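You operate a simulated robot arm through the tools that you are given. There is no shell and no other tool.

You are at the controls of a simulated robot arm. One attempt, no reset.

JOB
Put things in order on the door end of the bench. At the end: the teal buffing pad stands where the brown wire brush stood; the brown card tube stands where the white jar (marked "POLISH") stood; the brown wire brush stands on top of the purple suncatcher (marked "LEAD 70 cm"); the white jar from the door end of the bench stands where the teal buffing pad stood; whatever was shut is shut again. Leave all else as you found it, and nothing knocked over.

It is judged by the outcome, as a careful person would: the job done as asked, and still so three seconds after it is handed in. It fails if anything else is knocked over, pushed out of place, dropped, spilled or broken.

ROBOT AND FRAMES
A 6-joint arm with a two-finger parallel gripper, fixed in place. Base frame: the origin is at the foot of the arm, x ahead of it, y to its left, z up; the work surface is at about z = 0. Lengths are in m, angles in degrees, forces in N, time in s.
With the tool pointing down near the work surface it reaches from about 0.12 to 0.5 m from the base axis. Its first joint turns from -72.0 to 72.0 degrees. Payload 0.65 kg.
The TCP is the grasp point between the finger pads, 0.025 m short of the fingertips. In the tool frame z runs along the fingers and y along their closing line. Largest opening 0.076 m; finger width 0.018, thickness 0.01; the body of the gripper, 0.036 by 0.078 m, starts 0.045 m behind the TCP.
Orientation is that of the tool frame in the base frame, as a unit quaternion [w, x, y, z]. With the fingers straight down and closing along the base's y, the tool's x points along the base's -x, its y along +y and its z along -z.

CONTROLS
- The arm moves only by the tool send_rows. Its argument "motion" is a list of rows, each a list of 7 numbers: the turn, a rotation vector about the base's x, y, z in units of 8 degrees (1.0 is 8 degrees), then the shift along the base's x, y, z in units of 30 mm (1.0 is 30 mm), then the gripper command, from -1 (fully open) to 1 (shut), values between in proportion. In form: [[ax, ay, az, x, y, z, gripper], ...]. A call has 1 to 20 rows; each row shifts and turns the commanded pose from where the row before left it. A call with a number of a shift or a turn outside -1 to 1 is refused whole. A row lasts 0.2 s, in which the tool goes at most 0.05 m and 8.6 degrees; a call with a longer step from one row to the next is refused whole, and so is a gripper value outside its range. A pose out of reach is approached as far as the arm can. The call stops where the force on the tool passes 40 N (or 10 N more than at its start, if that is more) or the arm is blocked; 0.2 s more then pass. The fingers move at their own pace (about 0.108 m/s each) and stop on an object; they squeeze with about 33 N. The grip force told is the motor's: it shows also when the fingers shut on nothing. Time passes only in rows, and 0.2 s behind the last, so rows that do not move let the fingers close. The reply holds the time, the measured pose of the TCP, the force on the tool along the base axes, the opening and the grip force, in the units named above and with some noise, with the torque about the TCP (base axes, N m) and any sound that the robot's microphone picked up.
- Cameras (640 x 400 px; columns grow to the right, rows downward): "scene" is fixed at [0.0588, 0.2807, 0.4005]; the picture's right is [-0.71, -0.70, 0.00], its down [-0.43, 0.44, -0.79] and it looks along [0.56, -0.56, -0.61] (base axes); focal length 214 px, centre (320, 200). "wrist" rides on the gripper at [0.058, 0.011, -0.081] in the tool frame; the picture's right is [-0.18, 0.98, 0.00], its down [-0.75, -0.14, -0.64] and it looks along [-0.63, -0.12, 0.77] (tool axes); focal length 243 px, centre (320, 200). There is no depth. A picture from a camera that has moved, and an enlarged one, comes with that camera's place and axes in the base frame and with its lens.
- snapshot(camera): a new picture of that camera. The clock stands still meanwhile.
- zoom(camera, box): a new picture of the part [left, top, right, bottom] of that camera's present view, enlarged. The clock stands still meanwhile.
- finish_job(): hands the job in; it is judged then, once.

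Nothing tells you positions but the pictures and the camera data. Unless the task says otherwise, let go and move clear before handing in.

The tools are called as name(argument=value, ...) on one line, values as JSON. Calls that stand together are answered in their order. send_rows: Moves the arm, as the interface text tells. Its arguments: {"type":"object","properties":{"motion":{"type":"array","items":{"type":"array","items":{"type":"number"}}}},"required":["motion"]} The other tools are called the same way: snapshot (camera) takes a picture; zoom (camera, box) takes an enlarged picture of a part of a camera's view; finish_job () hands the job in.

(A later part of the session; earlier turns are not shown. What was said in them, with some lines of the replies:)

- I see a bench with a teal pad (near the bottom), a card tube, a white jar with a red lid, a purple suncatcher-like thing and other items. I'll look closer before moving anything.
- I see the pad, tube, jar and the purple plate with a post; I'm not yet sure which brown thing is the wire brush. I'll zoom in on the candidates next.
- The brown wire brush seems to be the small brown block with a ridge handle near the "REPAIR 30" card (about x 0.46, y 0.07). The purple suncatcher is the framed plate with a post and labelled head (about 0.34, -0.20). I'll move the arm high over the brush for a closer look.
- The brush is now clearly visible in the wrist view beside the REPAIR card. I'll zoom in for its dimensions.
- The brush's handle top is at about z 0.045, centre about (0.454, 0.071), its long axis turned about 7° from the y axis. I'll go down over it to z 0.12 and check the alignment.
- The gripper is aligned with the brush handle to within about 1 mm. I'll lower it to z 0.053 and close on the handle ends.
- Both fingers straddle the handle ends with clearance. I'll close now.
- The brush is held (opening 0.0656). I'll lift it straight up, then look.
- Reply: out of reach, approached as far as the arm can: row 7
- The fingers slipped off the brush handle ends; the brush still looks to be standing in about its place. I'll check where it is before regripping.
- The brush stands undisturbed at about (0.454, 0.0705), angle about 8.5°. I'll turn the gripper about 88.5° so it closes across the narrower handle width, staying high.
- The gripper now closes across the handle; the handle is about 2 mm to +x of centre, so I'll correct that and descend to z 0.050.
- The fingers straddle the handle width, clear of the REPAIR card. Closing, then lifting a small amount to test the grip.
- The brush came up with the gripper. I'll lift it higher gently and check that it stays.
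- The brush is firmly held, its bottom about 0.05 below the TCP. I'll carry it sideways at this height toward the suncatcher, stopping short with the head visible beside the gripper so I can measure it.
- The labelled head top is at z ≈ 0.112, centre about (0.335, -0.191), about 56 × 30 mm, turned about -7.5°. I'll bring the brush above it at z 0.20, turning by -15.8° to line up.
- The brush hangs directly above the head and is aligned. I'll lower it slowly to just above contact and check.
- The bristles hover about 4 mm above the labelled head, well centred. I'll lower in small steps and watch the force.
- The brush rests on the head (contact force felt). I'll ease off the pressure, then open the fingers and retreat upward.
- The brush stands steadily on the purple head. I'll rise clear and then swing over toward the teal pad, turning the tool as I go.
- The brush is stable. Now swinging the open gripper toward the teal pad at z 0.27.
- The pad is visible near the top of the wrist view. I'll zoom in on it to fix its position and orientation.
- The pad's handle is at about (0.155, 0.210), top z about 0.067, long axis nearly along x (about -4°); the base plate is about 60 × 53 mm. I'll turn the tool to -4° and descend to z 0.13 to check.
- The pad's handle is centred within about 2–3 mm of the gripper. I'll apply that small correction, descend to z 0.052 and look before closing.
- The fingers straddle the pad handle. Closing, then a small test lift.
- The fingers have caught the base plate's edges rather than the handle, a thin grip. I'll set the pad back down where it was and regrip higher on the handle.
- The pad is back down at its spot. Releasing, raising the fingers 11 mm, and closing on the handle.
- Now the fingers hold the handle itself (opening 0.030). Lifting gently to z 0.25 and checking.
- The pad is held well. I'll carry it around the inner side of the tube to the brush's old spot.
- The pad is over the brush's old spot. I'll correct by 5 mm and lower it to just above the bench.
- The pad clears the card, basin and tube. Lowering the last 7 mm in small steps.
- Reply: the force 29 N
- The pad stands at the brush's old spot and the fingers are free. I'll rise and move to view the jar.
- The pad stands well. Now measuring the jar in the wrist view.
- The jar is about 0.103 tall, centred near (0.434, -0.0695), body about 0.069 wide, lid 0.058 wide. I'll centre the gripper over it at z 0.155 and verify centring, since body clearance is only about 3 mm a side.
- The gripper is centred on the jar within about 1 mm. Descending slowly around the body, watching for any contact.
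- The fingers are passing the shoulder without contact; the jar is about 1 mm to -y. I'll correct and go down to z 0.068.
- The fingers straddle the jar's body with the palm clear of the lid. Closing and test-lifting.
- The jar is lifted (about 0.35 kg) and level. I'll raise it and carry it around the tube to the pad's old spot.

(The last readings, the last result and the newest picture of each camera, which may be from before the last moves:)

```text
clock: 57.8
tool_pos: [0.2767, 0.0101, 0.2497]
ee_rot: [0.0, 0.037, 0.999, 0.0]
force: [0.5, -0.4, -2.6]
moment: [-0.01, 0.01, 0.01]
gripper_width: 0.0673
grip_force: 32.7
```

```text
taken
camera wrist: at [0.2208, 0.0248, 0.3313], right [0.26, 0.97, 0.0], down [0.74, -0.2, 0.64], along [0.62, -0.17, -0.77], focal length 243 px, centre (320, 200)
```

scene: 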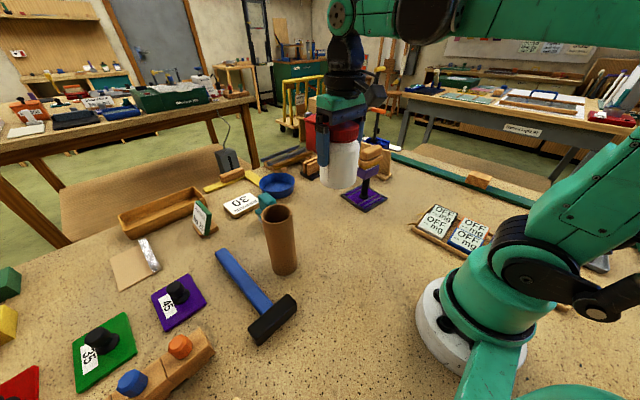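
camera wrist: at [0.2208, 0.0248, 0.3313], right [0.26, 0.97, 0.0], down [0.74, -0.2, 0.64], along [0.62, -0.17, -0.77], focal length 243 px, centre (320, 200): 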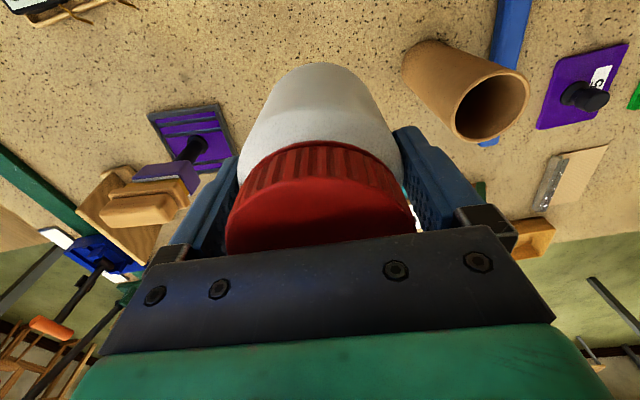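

The jar is riding well. Continuing to the pad's old spot at (0.158, 0.2095).

send_rows(motion=[[0, 0, 0, -0.24, 0.4, 0, 1], [0, 0, 0, -0.54, 0.9, 0, 1], [0, 0, 0, -0.569, 0.95, 0, 1], [0, 0, 0, -0.569, 0.95, 0, 1], [0, 0, 0, -0.569, 0.95, 0, 1], [0, 0, 0, -0.569, 0.95, 0, 1], [0, 0, 0, -0.569, 0.95, 0, 1], [0, 0, 0, -0.371, 0.62, 0, 1], [0, 0, 0, 0, 0, -0.4, 1], [0, 0, 0, 0, 0, -0.8, 1], [0, 0, 0, 0, 0, -0.9, 1], [0, 0, 0, 0, 0, -0.9, 1], [0, 0, 0, 0, 0, -0.9, 1], [0, 0, 0, 0, 0, -0.8, 1], [0, 0, 0, 0, 0, -0.5, 1], [0, 0, 0, 0, 0, 0, 1]])

snapshot(camera="scene")

snapshot(camera="wrist")

```text
clock: 61.2
tool_pos: [0.1566, 0.209, 0.0942]
ee_rot: [0.0, 0.037, 0.999, 0.0]
force: [-0.3, -0.5, -3.3]
moment: [-0.01, 0.0, -0.03]
gripper_width: 0.0671
grip_force: 32.7
```

```text
taken
```

scene: 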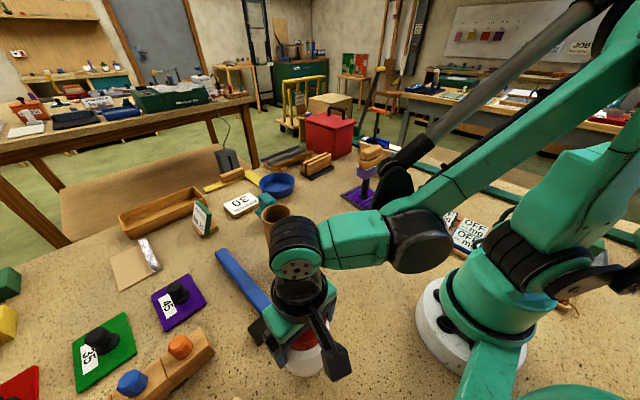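

```text
taken
camera wrist: at [0.1004, 0.2247, 0.1751], right [0.26, 0.97, 0.0], down [0.74, -0.2, 0.64], along [0.62, -0.17, -0.77], focal length 243 px, centre (320, 200)
```

wrist: 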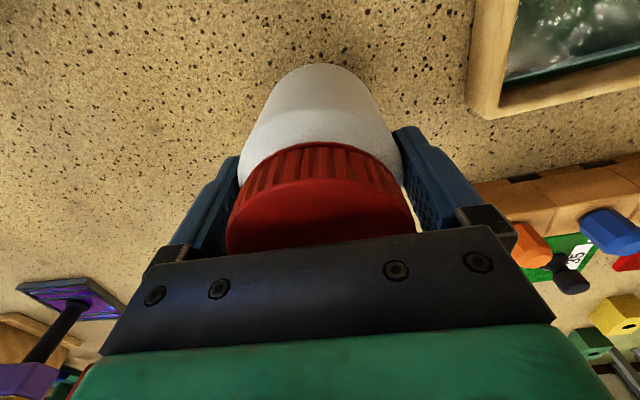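

The jar hangs about 24 mm above the bench at the pad's old spot. Lowering gently.

send_rows(motion=[[0, 0, 0, 0.02, 0, -0.2, 1], [0, 0, 0, 0, 0, -0.25, 1], [0, 0, 0, 0, 0, -0.15, 1], [0, 0, 0, 0, 0, -0.1, 1], [0, 0, 0, 0, 0, -0.07, 1], [0, 0, 0, 0, 0, 0, 1]])

send_rows(motion=[[0, 0, 0, 0, 0, -0.03, 1], [0, 0, 0, 0, 0, 0, 1]])

```text
clock: 62.6
tool_pos: [0.1589, 0.2097, 0.0721]
ee_rot: [0.0, 0.037, 0.999, -0.001]
force: [0.0, 0.4, -3.8]
moment: [-0.01, 0.03, -0.02]
gripper_width: 0.067
grip_force: 33.2
```

```text
clock: 63.2
tool_pos: [0.1583, 0.2102, 0.0702]
ee_rot: [-0.001, 0.036, 0.999, 0.0]
force: [0.6, -0.7, -3.6]
moment: [0.02, 0.02, -0.02]
gripper_width: 0.0672
grip_force: 33.0
```

send_rows(motion=[[0, 0, 0, 0, 0, -0.03, 1], [0, 0, 0, 0, 0, 0, 1]])

```text
clock: 63.8
tool_pos: [0.1573, 0.2096, 0.0706]
ee_rot: [0.0, 0.037, 0.999, 0.0]
force: [-2.9, -2.4, 23.1]
moment: [0.02, -0.22, 0.03]
gripper_width: 0.067
grip_force: 33.4
```

The jar is on the bench. Easing the pressure, then opening and rising straight up.

send_rows(motion=[[0, 0, 0, 0, 0, 0.02, 1], [0, 0, 0, 0, 0, 0, 1], [0, 0, 0, 0, 0, 0, -0.9], [0, 0, 0, 0, 0, 0, -1], [0, 0, 0, 0, 0, 0, -1]])

snapshot(camera="wrist")

```text
clock: 65.0
tool_pos: [0.1581, 0.2096, 0.0711]
ee_rot: [-0.001, 0.037, 0.999, 0.0]
force: [-0.6, -0.1, 0.3]
moment: [-0.01, 0.05, -0.02]
gripper_width: 0.0762
grip_force: 0.3
```

```text
taken
camera wrist: at [0.1013, 0.2252, 0.1511], right [0.26, 0.97, 0.0], down [0.74, -0.2, 0.64], along [0.62, -0.17, -0.77], focal length 243 px, centre (320, 200)
```

wrist: 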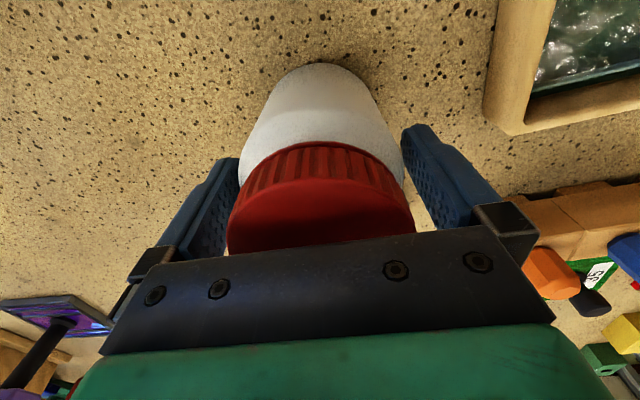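

Released. Rising straight up and checking the jar.

send_rows(motion=[[0, 0, 0, 0, 0, 0.2, -1], [0, 0, 0, 0, 0, 0.4, -1], [0, 0, 0, 0, 0, 0.6, -1], [0, 0, 0, 0, 0, 0.8, -1], [0, 0, 0, 0, 0, 1, -1], [0, 0, 0, 0, 0, 1, -1], [0, 0, 0, 0, 0, 1, -1], [0, 0, 0, 0, 0, 1, -1], [0, 0, 0, 0, 0, 0.6, -1], [0, 0, 0, 0, 0, 0, -1]])

snapshot(camera="wrist")

snapshot(camera="scene")

```text
clock: 67.2
tool_pos: [0.1578, 0.2108, 0.2686]
ee_rot: [0.0, 0.037, 0.999, 0.0]
force: [-0.5, -0.4, 0.4]
moment: [0.0, -0.02, -0.04]
gripper_width: 0.076
grip_force: 0.1
```

```text
taken
camera wrist: at [0.1009, 0.2255, 0.3494], right [0.26, 0.97, 0.0], down [0.74, -0.2, 0.64], along [0.62, -0.17, -0.77], focal length 243 px, centre (320, 200)
```

wrist: 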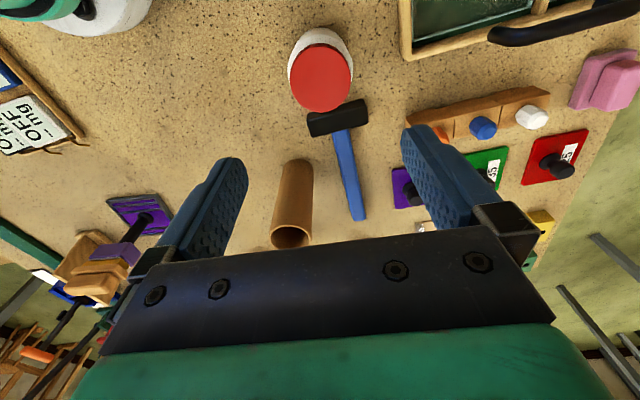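

```text
taken
```

scene: 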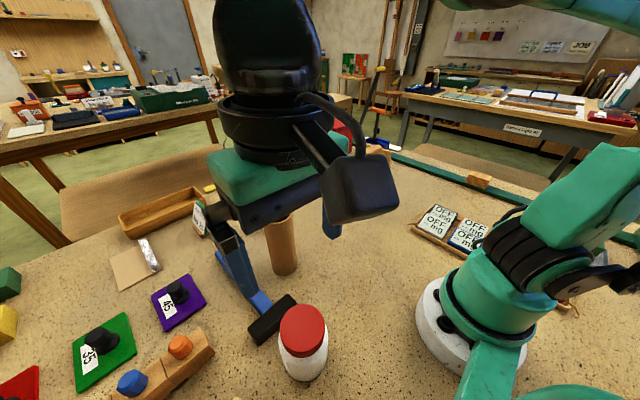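

The jar stands at the pad's old spot, clear of the hammer. Next is the tube: I'll hover over it and measure.

send_rows(motion=[[0, 0, 0, 0.5, -0.24, 0, -1], [0, 0, 0, 0.9, -0.43, -0.1, -1], [0, 0, 0, 0.95, -0.45, -0.1, -1], [0, 0, 0, 0.95, -0.45, -0.1, -1], [0, 0, 0, 0.95, -0.45, -0.1, -1], [0, 0, 0, 0.8, -0.38, -0.1, -1], [0, 0, 0, 0, 0, 0, -1]])

snapshot(camera="wrist")

zoom(camera="wrist", box=[240, 30, 400, 190])

zoom(camera="scene", box=[240, 190, 320, 290])

```text
clock: 68.8
tool_pos: [0.3084, 0.1374, 0.2539]
ee_rot: [0.0, 0.037, 0.999, 0.0]
force: [0.0, -0.1, -0.3]
moment: [-0.01, 0.02, 0.0]
gripper_width: 0.076
grip_force: 0.0
```

```text
taken
camera wrist: at [0.2522, 0.1534, 0.3346], right [0.26, 0.97, 0.0], down [0.74, -0.2, 0.64], along [0.62, -0.16, -0.77], focal length 243 px, centre (320, 200)
```

wrist: 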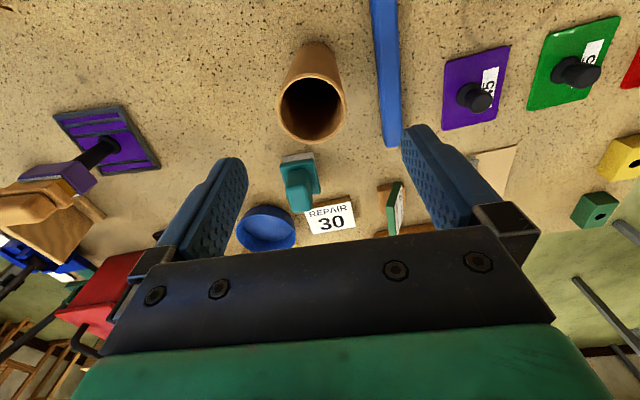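

```text
2.50 times, centred on (320, 110) of wrist
camera zoom: at [0.2522, 0.1534, 0.3346], right [0.26, 0.97, 0.0], down [0.74, -0.2, 0.64], along [0.62, -0.16, -0.77], focal length 606 px, centre (320, 425)
```

zoom: 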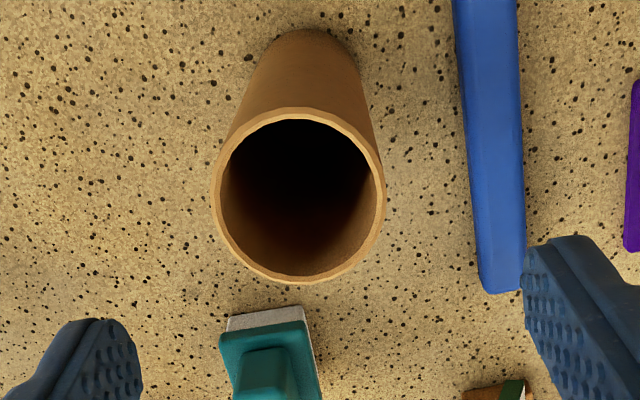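

```text
4.00 times, centred on (280, 240) of scene
camera zoom: at [0.0588, 0.2807, 0.4005], right [-0.71, -0.7, 0.0], down [-0.43, 0.44, -0.79], along [0.56, -0.56, -0.61], focal length 858 px, centre (480, 40)
```

zoom: 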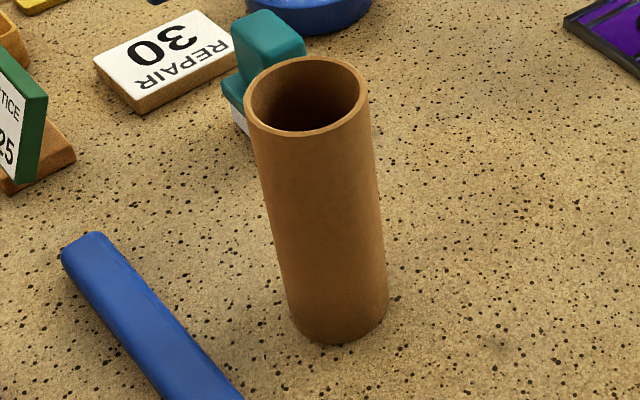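

The tube is about 0.148 tall, axis near (0.314, 0.132), 0.053 wide. I'll centre over it at z 0.185 and check.

send_rows(motion=[[0, 0, 0, 0.08, -0.1, -0.7, -1], [0, 0, 0, 0.08, -0.1, -0.8, -1], [0, 0, 0, 0, 0, -0.7, -1], [0, 0, 0, 0, 0, 0, -1]])

snapshot(camera="wrist")

zoom(camera="scene", box=[230, 150, 340, 290])

```text
clock: 69.8
tool_pos: [0.3128, 0.134, 0.1884]
ee_rot: [0.0, 0.037, 0.999, -0.001]
force: [0.9, 0.0, -0.2]
moment: [-0.02, 0.0, 0.01]
gripper_width: 0.0761
grip_force: 0.0
```

```text
taken
camera wrist: at [0.2567, 0.1479, 0.2683], right [0.26, 0.97, 0.0], down [0.74, -0.2, 0.64], along [0.62, -0.17, -0.77], focal length 243 px, centre (320, 200)
```

wrist: 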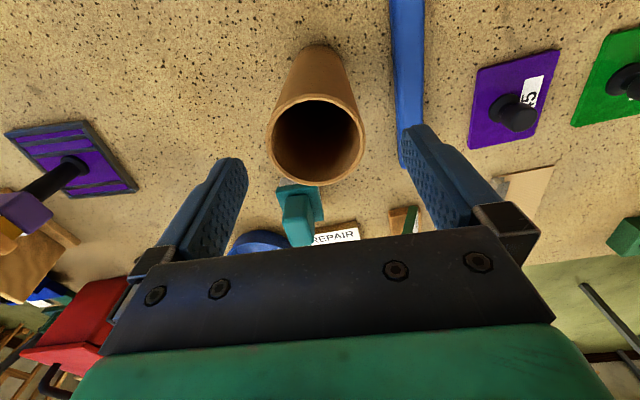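

```text
2.86 times, centred on (285, 220) of scene
camera zoom: at [0.0588, 0.2807, 0.4005], right [-0.71, -0.7, 0.0], down [-0.43, 0.44, -0.79], along [0.56, -0.56, -0.61], focal length 613 px, centre (420, 143)
```

zoom: 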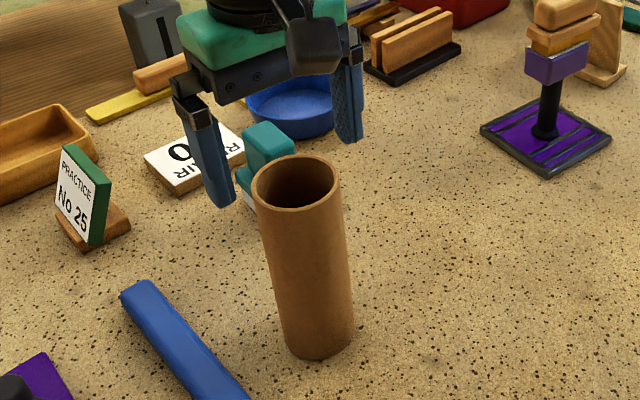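

The tube is about 2 mm to -y of centre; I'll correct and descend to z 0.118 around its top.

send_rows(motion=[[0, 0, 0, 0, -0.055, -0.5, -1], [0, 0, 0, 0, 0, -0.6, -1], [0, 0, 0, 0, 0, -0.6, -1], [0, 0, 0, 0, 0, -0.6, -1], [0, 0, 0, 0, 0, 0, -1]])

snapshot(camera="wrist")

zoom(camera="scene", box=[230, 150, 340, 290])

```text
clock: 71.0
tool_pos: [0.3149, 0.131, 0.1194]
ee_rot: [0.0, 0.037, 0.999, 0.0]
force: [0.6, 0.0, -0.1]
moment: [-0.05, 0.02, 0.04]
gripper_width: 0.0759
grip_force: 0.1
```

```text
taken
camera wrist: at [0.2574, 0.1462, 0.1993], right [0.26, 0.97, 0.0], down [0.74, -0.2, 0.64], along [0.62, -0.17, -0.77], focal length 243 px, centre (320, 200)
```

wrist: 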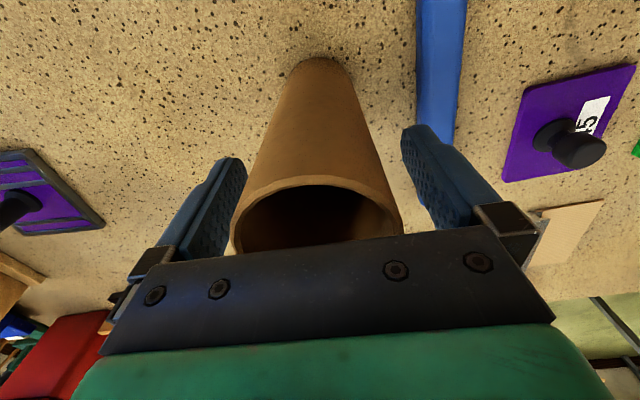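

```text
2.86 times, centred on (285, 220) of scene
camera zoom: at [0.0588, 0.2807, 0.4005], right [-0.71, -0.7, 0.0], down [-0.43, 0.44, -0.79], along [0.56, -0.56, -0.61], focal length 613 px, centre (420, 143)
```

zoom: 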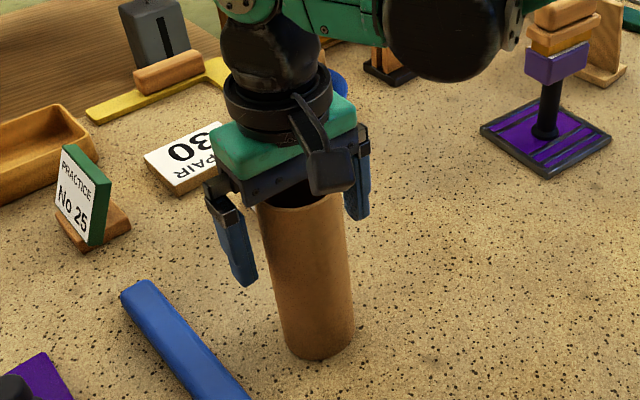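

The fingers straddle the tube's upper part. Closing and a small test lift.

send_rows(motion=[[0, 0, 0, 0, 0, 0, 1], [0, 0, 0, 0, 0, 0, 1], [0, 0, 0, 0, 0, 0, 1], [0, 0, 0, 0, 0, 0, 1]])

send_rows(motion=[[0, 0, 0, 0, 0, 0.12, 1], [0, 0, 0, 0, 0, 0.2, 1], [0, 0, 0, 0, 0, 0.3, 1], [0, 0, 0, 0, 0, 0.2, 1], [0, 0, 0, 0, 0, 0, 1]])

snapshot(camera="wrist")

zoom(camera="scene", box=[230, 150, 340, 290])

```text
clock: 72.0
tool_pos: [0.3149, 0.132, 0.1188]
ee_rot: [0.0, 0.037, 0.999, 0.0]
force: [0.2, 0.3, 0.0]
moment: [-0.04, 0.01, 0.03]
gripper_width: 0.052
grip_force: 32.9
```

```text
clock: 73.2
tool_pos: [0.3141, 0.1309, 0.1428]
ee_rot: [0.0, 0.037, 0.999, 0.001]
force: [0.2, -0.6, -0.4]
moment: [-0.01, 0.03, -0.05]
gripper_width: 0.0523
grip_force: 32.6
```

```text
taken
camera wrist: at [0.2577, 0.1456, 0.2239], right [0.26, 0.97, 0.0], down [0.74, -0.2, 0.64], along [0.62, -0.17, -0.77], focal length 243 px, centre (320, 200)
```

wrist: 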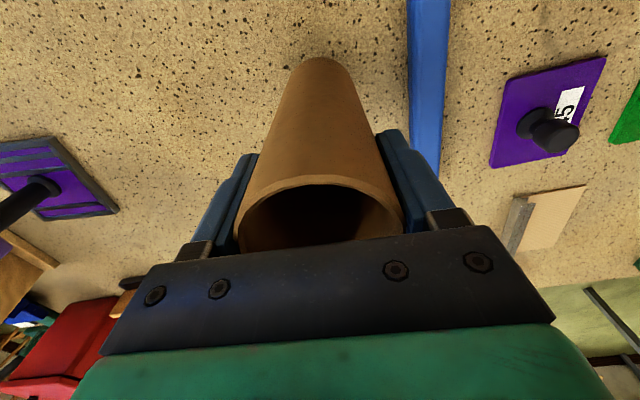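

```text
2.86 times, centred on (285, 220) of scene
camera zoom: at [0.0588, 0.2807, 0.4005], right [-0.71, -0.7, 0.0], down [-0.43, 0.44, -0.79], along [0.56, -0.56, -0.61], focal length 613 px, centre (420, 143)
```

zoom: 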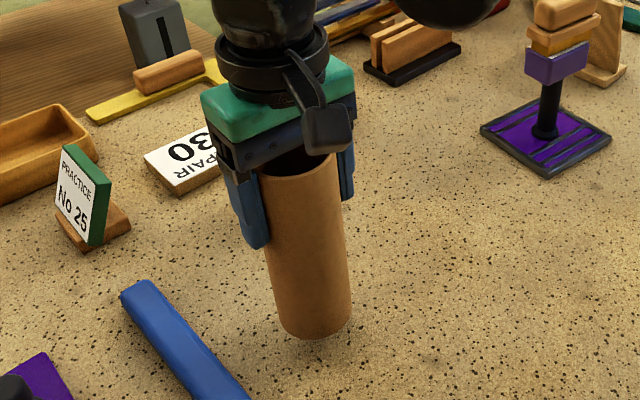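

The tube is held upright. Lifting to z ≈ 0.205 and carrying it to the jar's old spot.

send_rows(motion=[[0, 0, 0, 0, 0, 0.3, 1], [0, 0, 0, 0, 0, 0.6, 1], [0, 0, 0, 0, 0, 0.6, 1], [0, 0, 0, 0, 0, 0.5, 1], [0, 0, 0, 0.239, -0.4, 0.07, 1], [0, 0, 0, 0.537, -0.9, 0, 1], [0, 0, 0, 0.567, -0.95, 0, 1], [0, 0, 0, 0.567, -0.95, 0, 1], [0, 0, 0, 0.567, -0.95, 0, 1], [0, 0, 0, 0.567, -0.95, 0, 1], [0, 0, 0, 0.567, -0.95, 0, 1], [0, 0, 0, 0.366, -0.613, 0, 1], [0, 0, 0, 0, 0, 0, 1], [0, 0, 0, 0, 0, 0, 1]])

snapshot(camera="wrist")

snapshot(camera="scene")

```text
clock: 76.2
tool_pos: [0.4324, -0.0691, 0.2049]
ee_rot: [0.0, 0.036, 0.999, 0.0]
force: [-0.3, -0.7, -1.3]
moment: [0.0, 0.0, -0.02]
gripper_width: 0.0521
grip_force: 32.7
```

```text
taken
camera wrist: at [0.377, -0.0543, 0.2859], right [0.26, 0.97, 0.0], down [0.74, -0.2, 0.64], along [0.62, -0.17, -0.77], focal length 243 px, centre (320, 200)
```

wrist: 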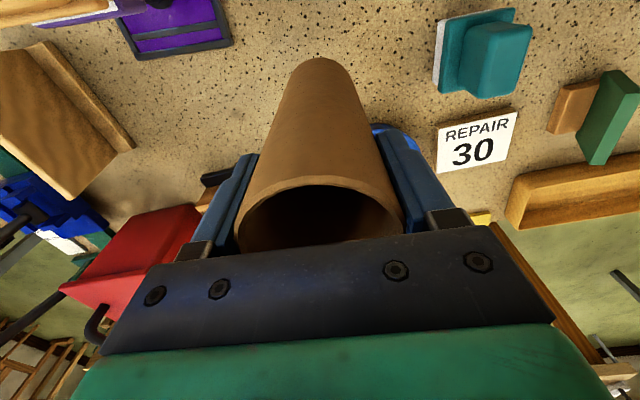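

```text
taken
```

scene: 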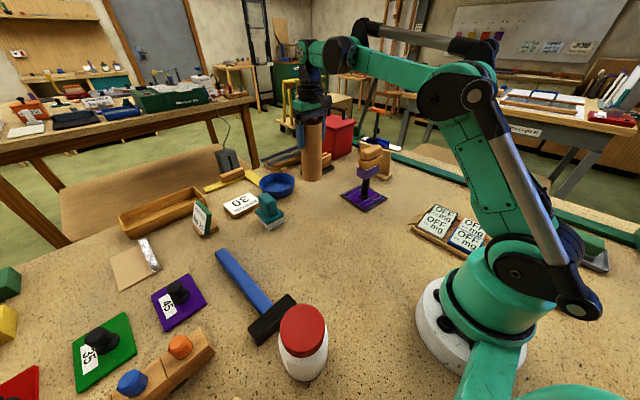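

The tube is over the jar's old spot. Lowering it most of the way, then in small steps.

send_rows(motion=[[0, 0, 0, 0, 0, -0.4, 1], [0, 0, 0, 0, 0, -0.7, 1], [0, 0, 0, 0, 0, -0.7, 1], [0, 0, 0, 0, 0, -0.5, 1], [0, 0, 0, 0, 0, -0.3, 1], [0, 0, 0, 0, 0, -0.1, 1], [0, 0, 0, 0, 0, 0, 1]])

zoom(camera="scene", box=[260, 120, 370, 220])

snapshot(camera="wrist")

```text
clock: 77.8
tool_pos: [0.4338, -0.0695, 0.1237]
ee_rot: [0.0, 0.036, 0.999, 0.0]
force: [-0.2, 0.4, -1.0]
moment: [0.02, 0.0, -0.01]
gripper_width: 0.052
grip_force: 33.1
```

```text
4.00 times, centred on (315, 170) of scene
camera zoom: at [0.0588, 0.2807, 0.4005], right [-0.71, -0.7, 0.0], down [-0.43, 0.44, -0.79], along [0.56, -0.56, -0.61], focal length 858 px, centre (340, 320)
```

zoom: 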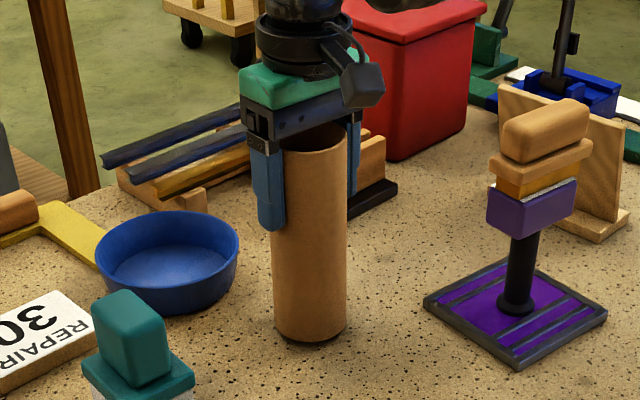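

```text
taken
camera wrist: at [0.3768, -0.0539, 0.2051], right [0.26, 0.97, 0.0], down [0.74, -0.2, 0.64], along [0.62, -0.17, -0.77], focal length 243 px, centre (320, 200)
```

wrist: 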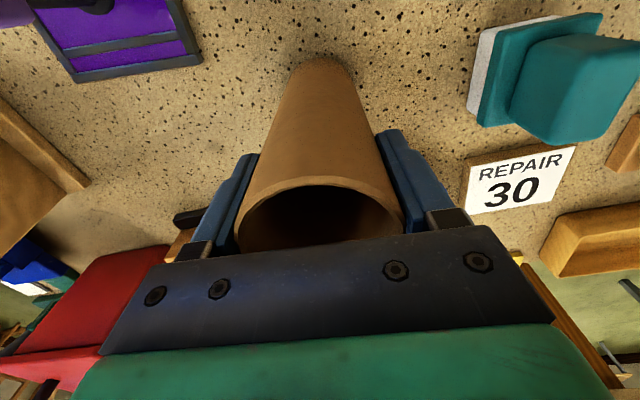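

send_rows(motion=[[0, 0, 0, 0, 0, -0.08, 1], [0, 0, 0, 0, 0, -0.06, 1], [0, 0, 0, 0, 0, -0.04, 1], [0, 0, 0, 0, 0, 0, 1]])

```text
clock: 78.8
tool_pos: [0.4347, -0.0703, 0.1201]
ee_rot: [0.0, 0.036, 0.999, 0.0]
force: [-0.4, 0.1, -0.9]
moment: [-0.02, 0.05, 0.04]
gripper_width: 0.0519
grip_force: 33.2
```

send_rows(motion=[[0, 0, 0, 0, 0, -0.025, 1], [0, 0, 0, 0, 0, 0, 1]])

```text
clock: 79.4
tool_pos: [0.4338, -0.0704, 0.1175]
ee_rot: [0.0, 0.036, 0.999, 0.0]
force: [0.3, -1.4, 16.2]
moment: [-0.1, 0.08, -0.05]
gripper_width: 0.0523
grip_force: 33.4
```

The tube touches the bench. Easing off slightly, then opening the fingers.

send_rows(motion=[[0, 0, 0, 0, 0, 0.015, 1], [0, 0, 0, 0, 0, 0, 1], [0, 0, 0, 0, 0, 0, -0.6], [0, 0, 0, 0, 0, 0, -1], [0, 0, 0, 0, 0, 0, -1]])

snapshot(camera="wrist")

zoom(camera="scene", box=[260, 120, 370, 220])

```text
clock: 80.6
tool_pos: [0.4342, -0.0684, 0.1194]
ee_rot: [0.0, 0.036, 0.999, 0.0]
force: [0.3, -0.7, -0.1]
moment: [0.01, -0.03, 0.0]
gripper_width: 0.0758
grip_force: 0.0
```

```text
taken
camera wrist: at [0.3769, -0.054, 0.1992], right [0.26, 0.97, 0.0], down [0.74, -0.2, 0.64], along [0.62, -0.17, -0.77], focal length 243 px, centre (320, 200)
```

wrist: 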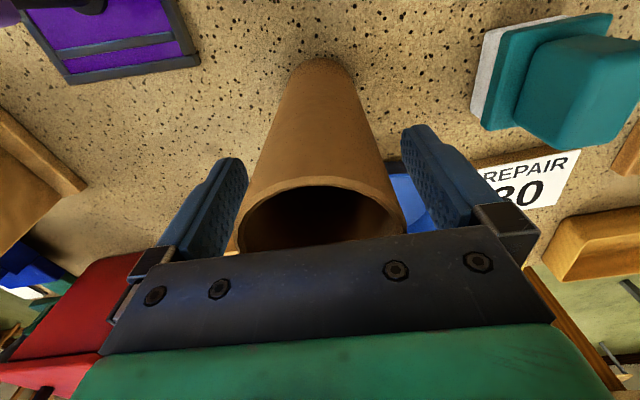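

```text
4.00 times, centred on (315, 170) of scene
camera zoom: at [0.0588, 0.2807, 0.4005], right [-0.71, -0.7, 0.0], down [-0.43, 0.44, -0.79], along [0.56, -0.56, -0.61], focal length 858 px, centre (340, 320)
```

zoom: 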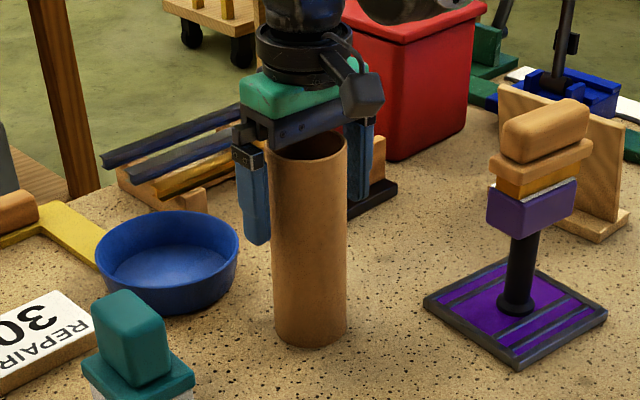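

The tube stands free. Rising straight up and then withdrawing toward the base.

send_rows(motion=[[0, 0, 0, 0, 0, 0.3, -1], [0, 0, 0, 0, 0, 0.6, -1], [0, 0, 0, 0, 0, 0.8, -1], [0, 0, 0, 0, 0, 0.8, -1], [0, 0, 0, 0, 0, 0.4, -1], [0, 0, 0, -0.5, 0.1, 0.4, -1], [0, 0, 0, -0.9, 0.3, 0.4, -1], [0, 0, 0, -0.9, 0.3, 0.4, -1], [0, 0, 0, -0.9, 0.3, 0.3, -1], [0, 0, 0, -0.9, 0.3, 0.3, -1], [0, 0, 0, -0.9, 0.3, 0, -1], [0, 0, 0, -0.7, 0.3, 0, -1], [0, 0, 0, 0, 0, 0, -1]])

snapshot(camera="scene")

snapshot(camera="wrist")

```text
clock: 83.4
tool_pos: [0.2632, -0.0115, 0.2599]
ee_rot: [0.0, 0.037, 0.999, 0.0]
force: [-1.1, 0.8, 0.6]
moment: [-0.02, -0.01, -0.01]
gripper_width: 0.0758
grip_force: 0.0
```

```text
taken
```

scene: 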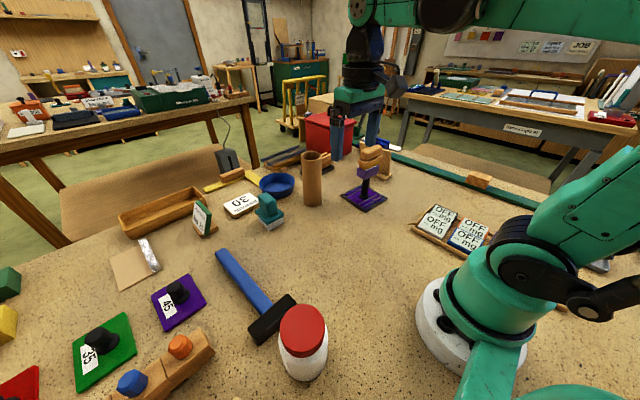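

```text
taken
camera wrist: at [0.2063, 0.0036, 0.3403], right [0.26, 0.97, 0.0], down [0.74, -0.2, 0.64], along [0.62, -0.17, -0.77], focal length 243 px, centre (320, 200)
```

wrist: 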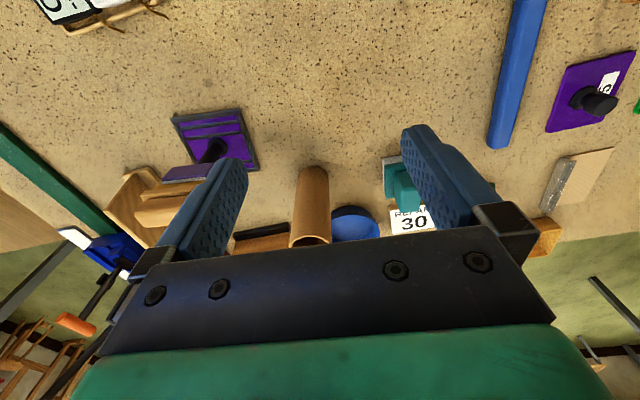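

All four objects are moved. I'll zoom in to verify each one before handing in.

zoom(camera="scene", box=[230, 140, 410, 240])

zoom(camera="scene", box=[220, 280, 380, 400])

zoom(camera="scene", box=[335, 130, 405, 215])

zoom(camera="scene", box=[240, 185, 300, 235])

```text
3.56 times, centred on (320, 190) of scene
camera zoom: at [0.0587, 0.2807, 0.4005], right [-0.71, -0.7, 0.0], down [-0.43, 0.44, -0.79], along [0.56, -0.56, -0.61], focal length 763 px, centre (320, 236)
```

zoom: 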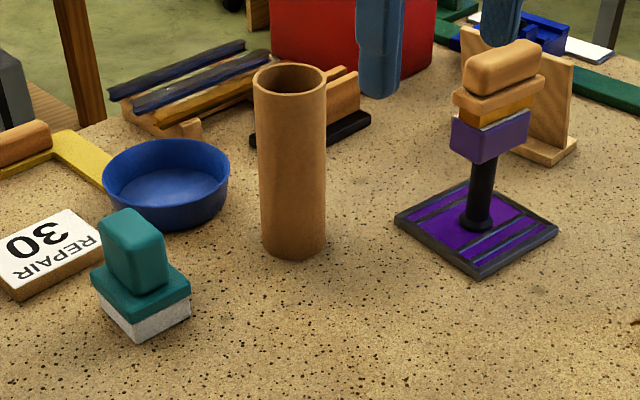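

```text
3.33 times, centred on (300, 340) of scene
camera zoom: at [0.0587, 0.2807, 0.4005], right [-0.71, -0.7, 0.0], down [-0.43, 0.44, -0.79], along [0.56, -0.56, -0.61], focal length 715 px, centre (387, -267)
```

zoom: 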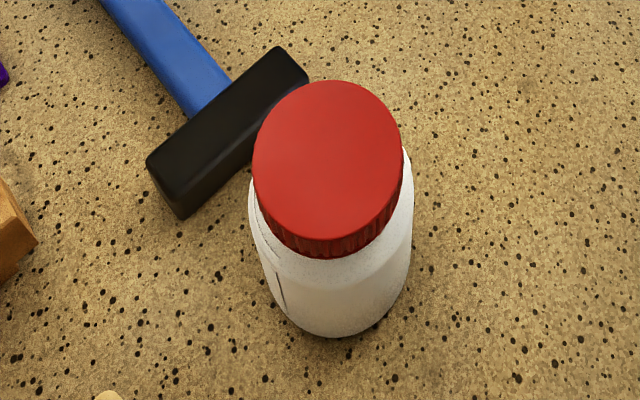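

```text
4.71 times, centred on (370, 172) of scene
camera zoom: at [0.0587, 0.2807, 0.4005], right [-0.71, -0.7, 0.0], down [-0.43, 0.44, -0.79], along [0.56, -0.56, -0.61], focal length 1009 px, centre (85, 329)
```

zoom: 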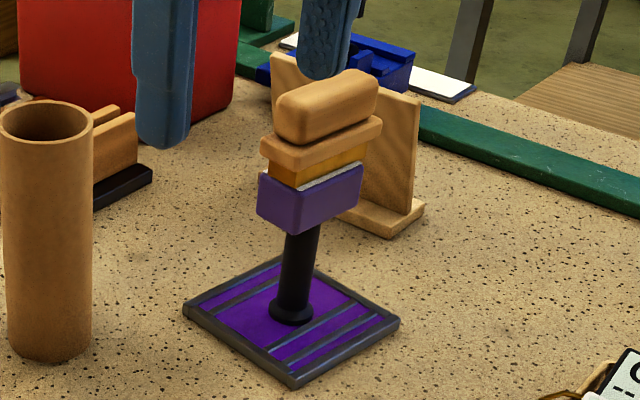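

```text
8.00 times, centred on (270, 210) of scene
camera zoom: at [0.0587, 0.2807, 0.4005], right [-0.71, -0.7, 0.0], down [-0.43, 0.44, -0.79], along [0.56, -0.56, -0.61], focal length 1716 px, centre (720, 120)
```

zoom: 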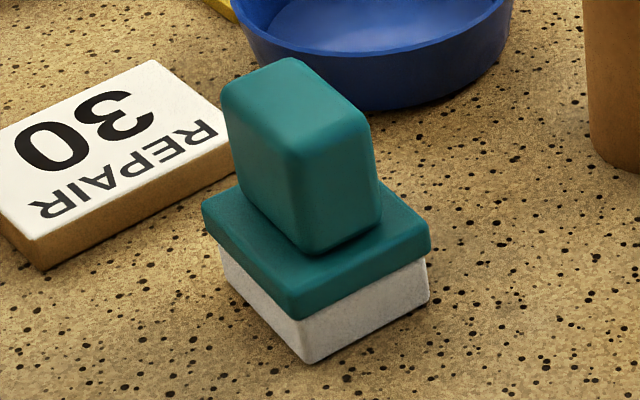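

Checked by picture:
- The teal pad stands at the brush's old spot, within about 4 mm.
- The tube stands at the jar's old spot.
- The jar, lid on, stands at the pad's old spot.
- The brush sits steadily on top of the purple "LEAD 70 cm" suncatcher.

I never saw the "POLISH" marking, because the jar's label faced away. It was the only white jar I saw on the bench. Nothing else looks moved, nothing was opened, and the gripper is open and clear, so I'm handing the job in.

finish_job()

```text
The job is handed in.
```

The job is handed in, and the last pictures showed all four objects in place and upright:

- **Teal buffing pad:** stands where the wire brush stood, within about 4 mm by my estimate from the picture.
- **Brown card tube:** stands where the white jar stood.
- **White jar:** stands where the pad stood, with its lid on.
- **Brown wire brush:** stands on the labelled block at the top of the purple "LEAD 70 cm" suncatcher. I took "on top of" to mean that block, not the base plate below it.

- **Jar label not read:** I never saw the "POLISH" marking, because the label faced away from both cameras. I moved this jar because it was the only white one I could see on the bench.
- **Repeated grips:** My first grip on the brush slipped off as I lifted. I also picked the pad up once by its base plate and set it back down to grip the handle. Neither was knocked over, and both ended up in the right place.

I opened nothing, so nothing needed shutting again. Nothing else on the bench looked moved, and the gripper was open and clear when I handed in.
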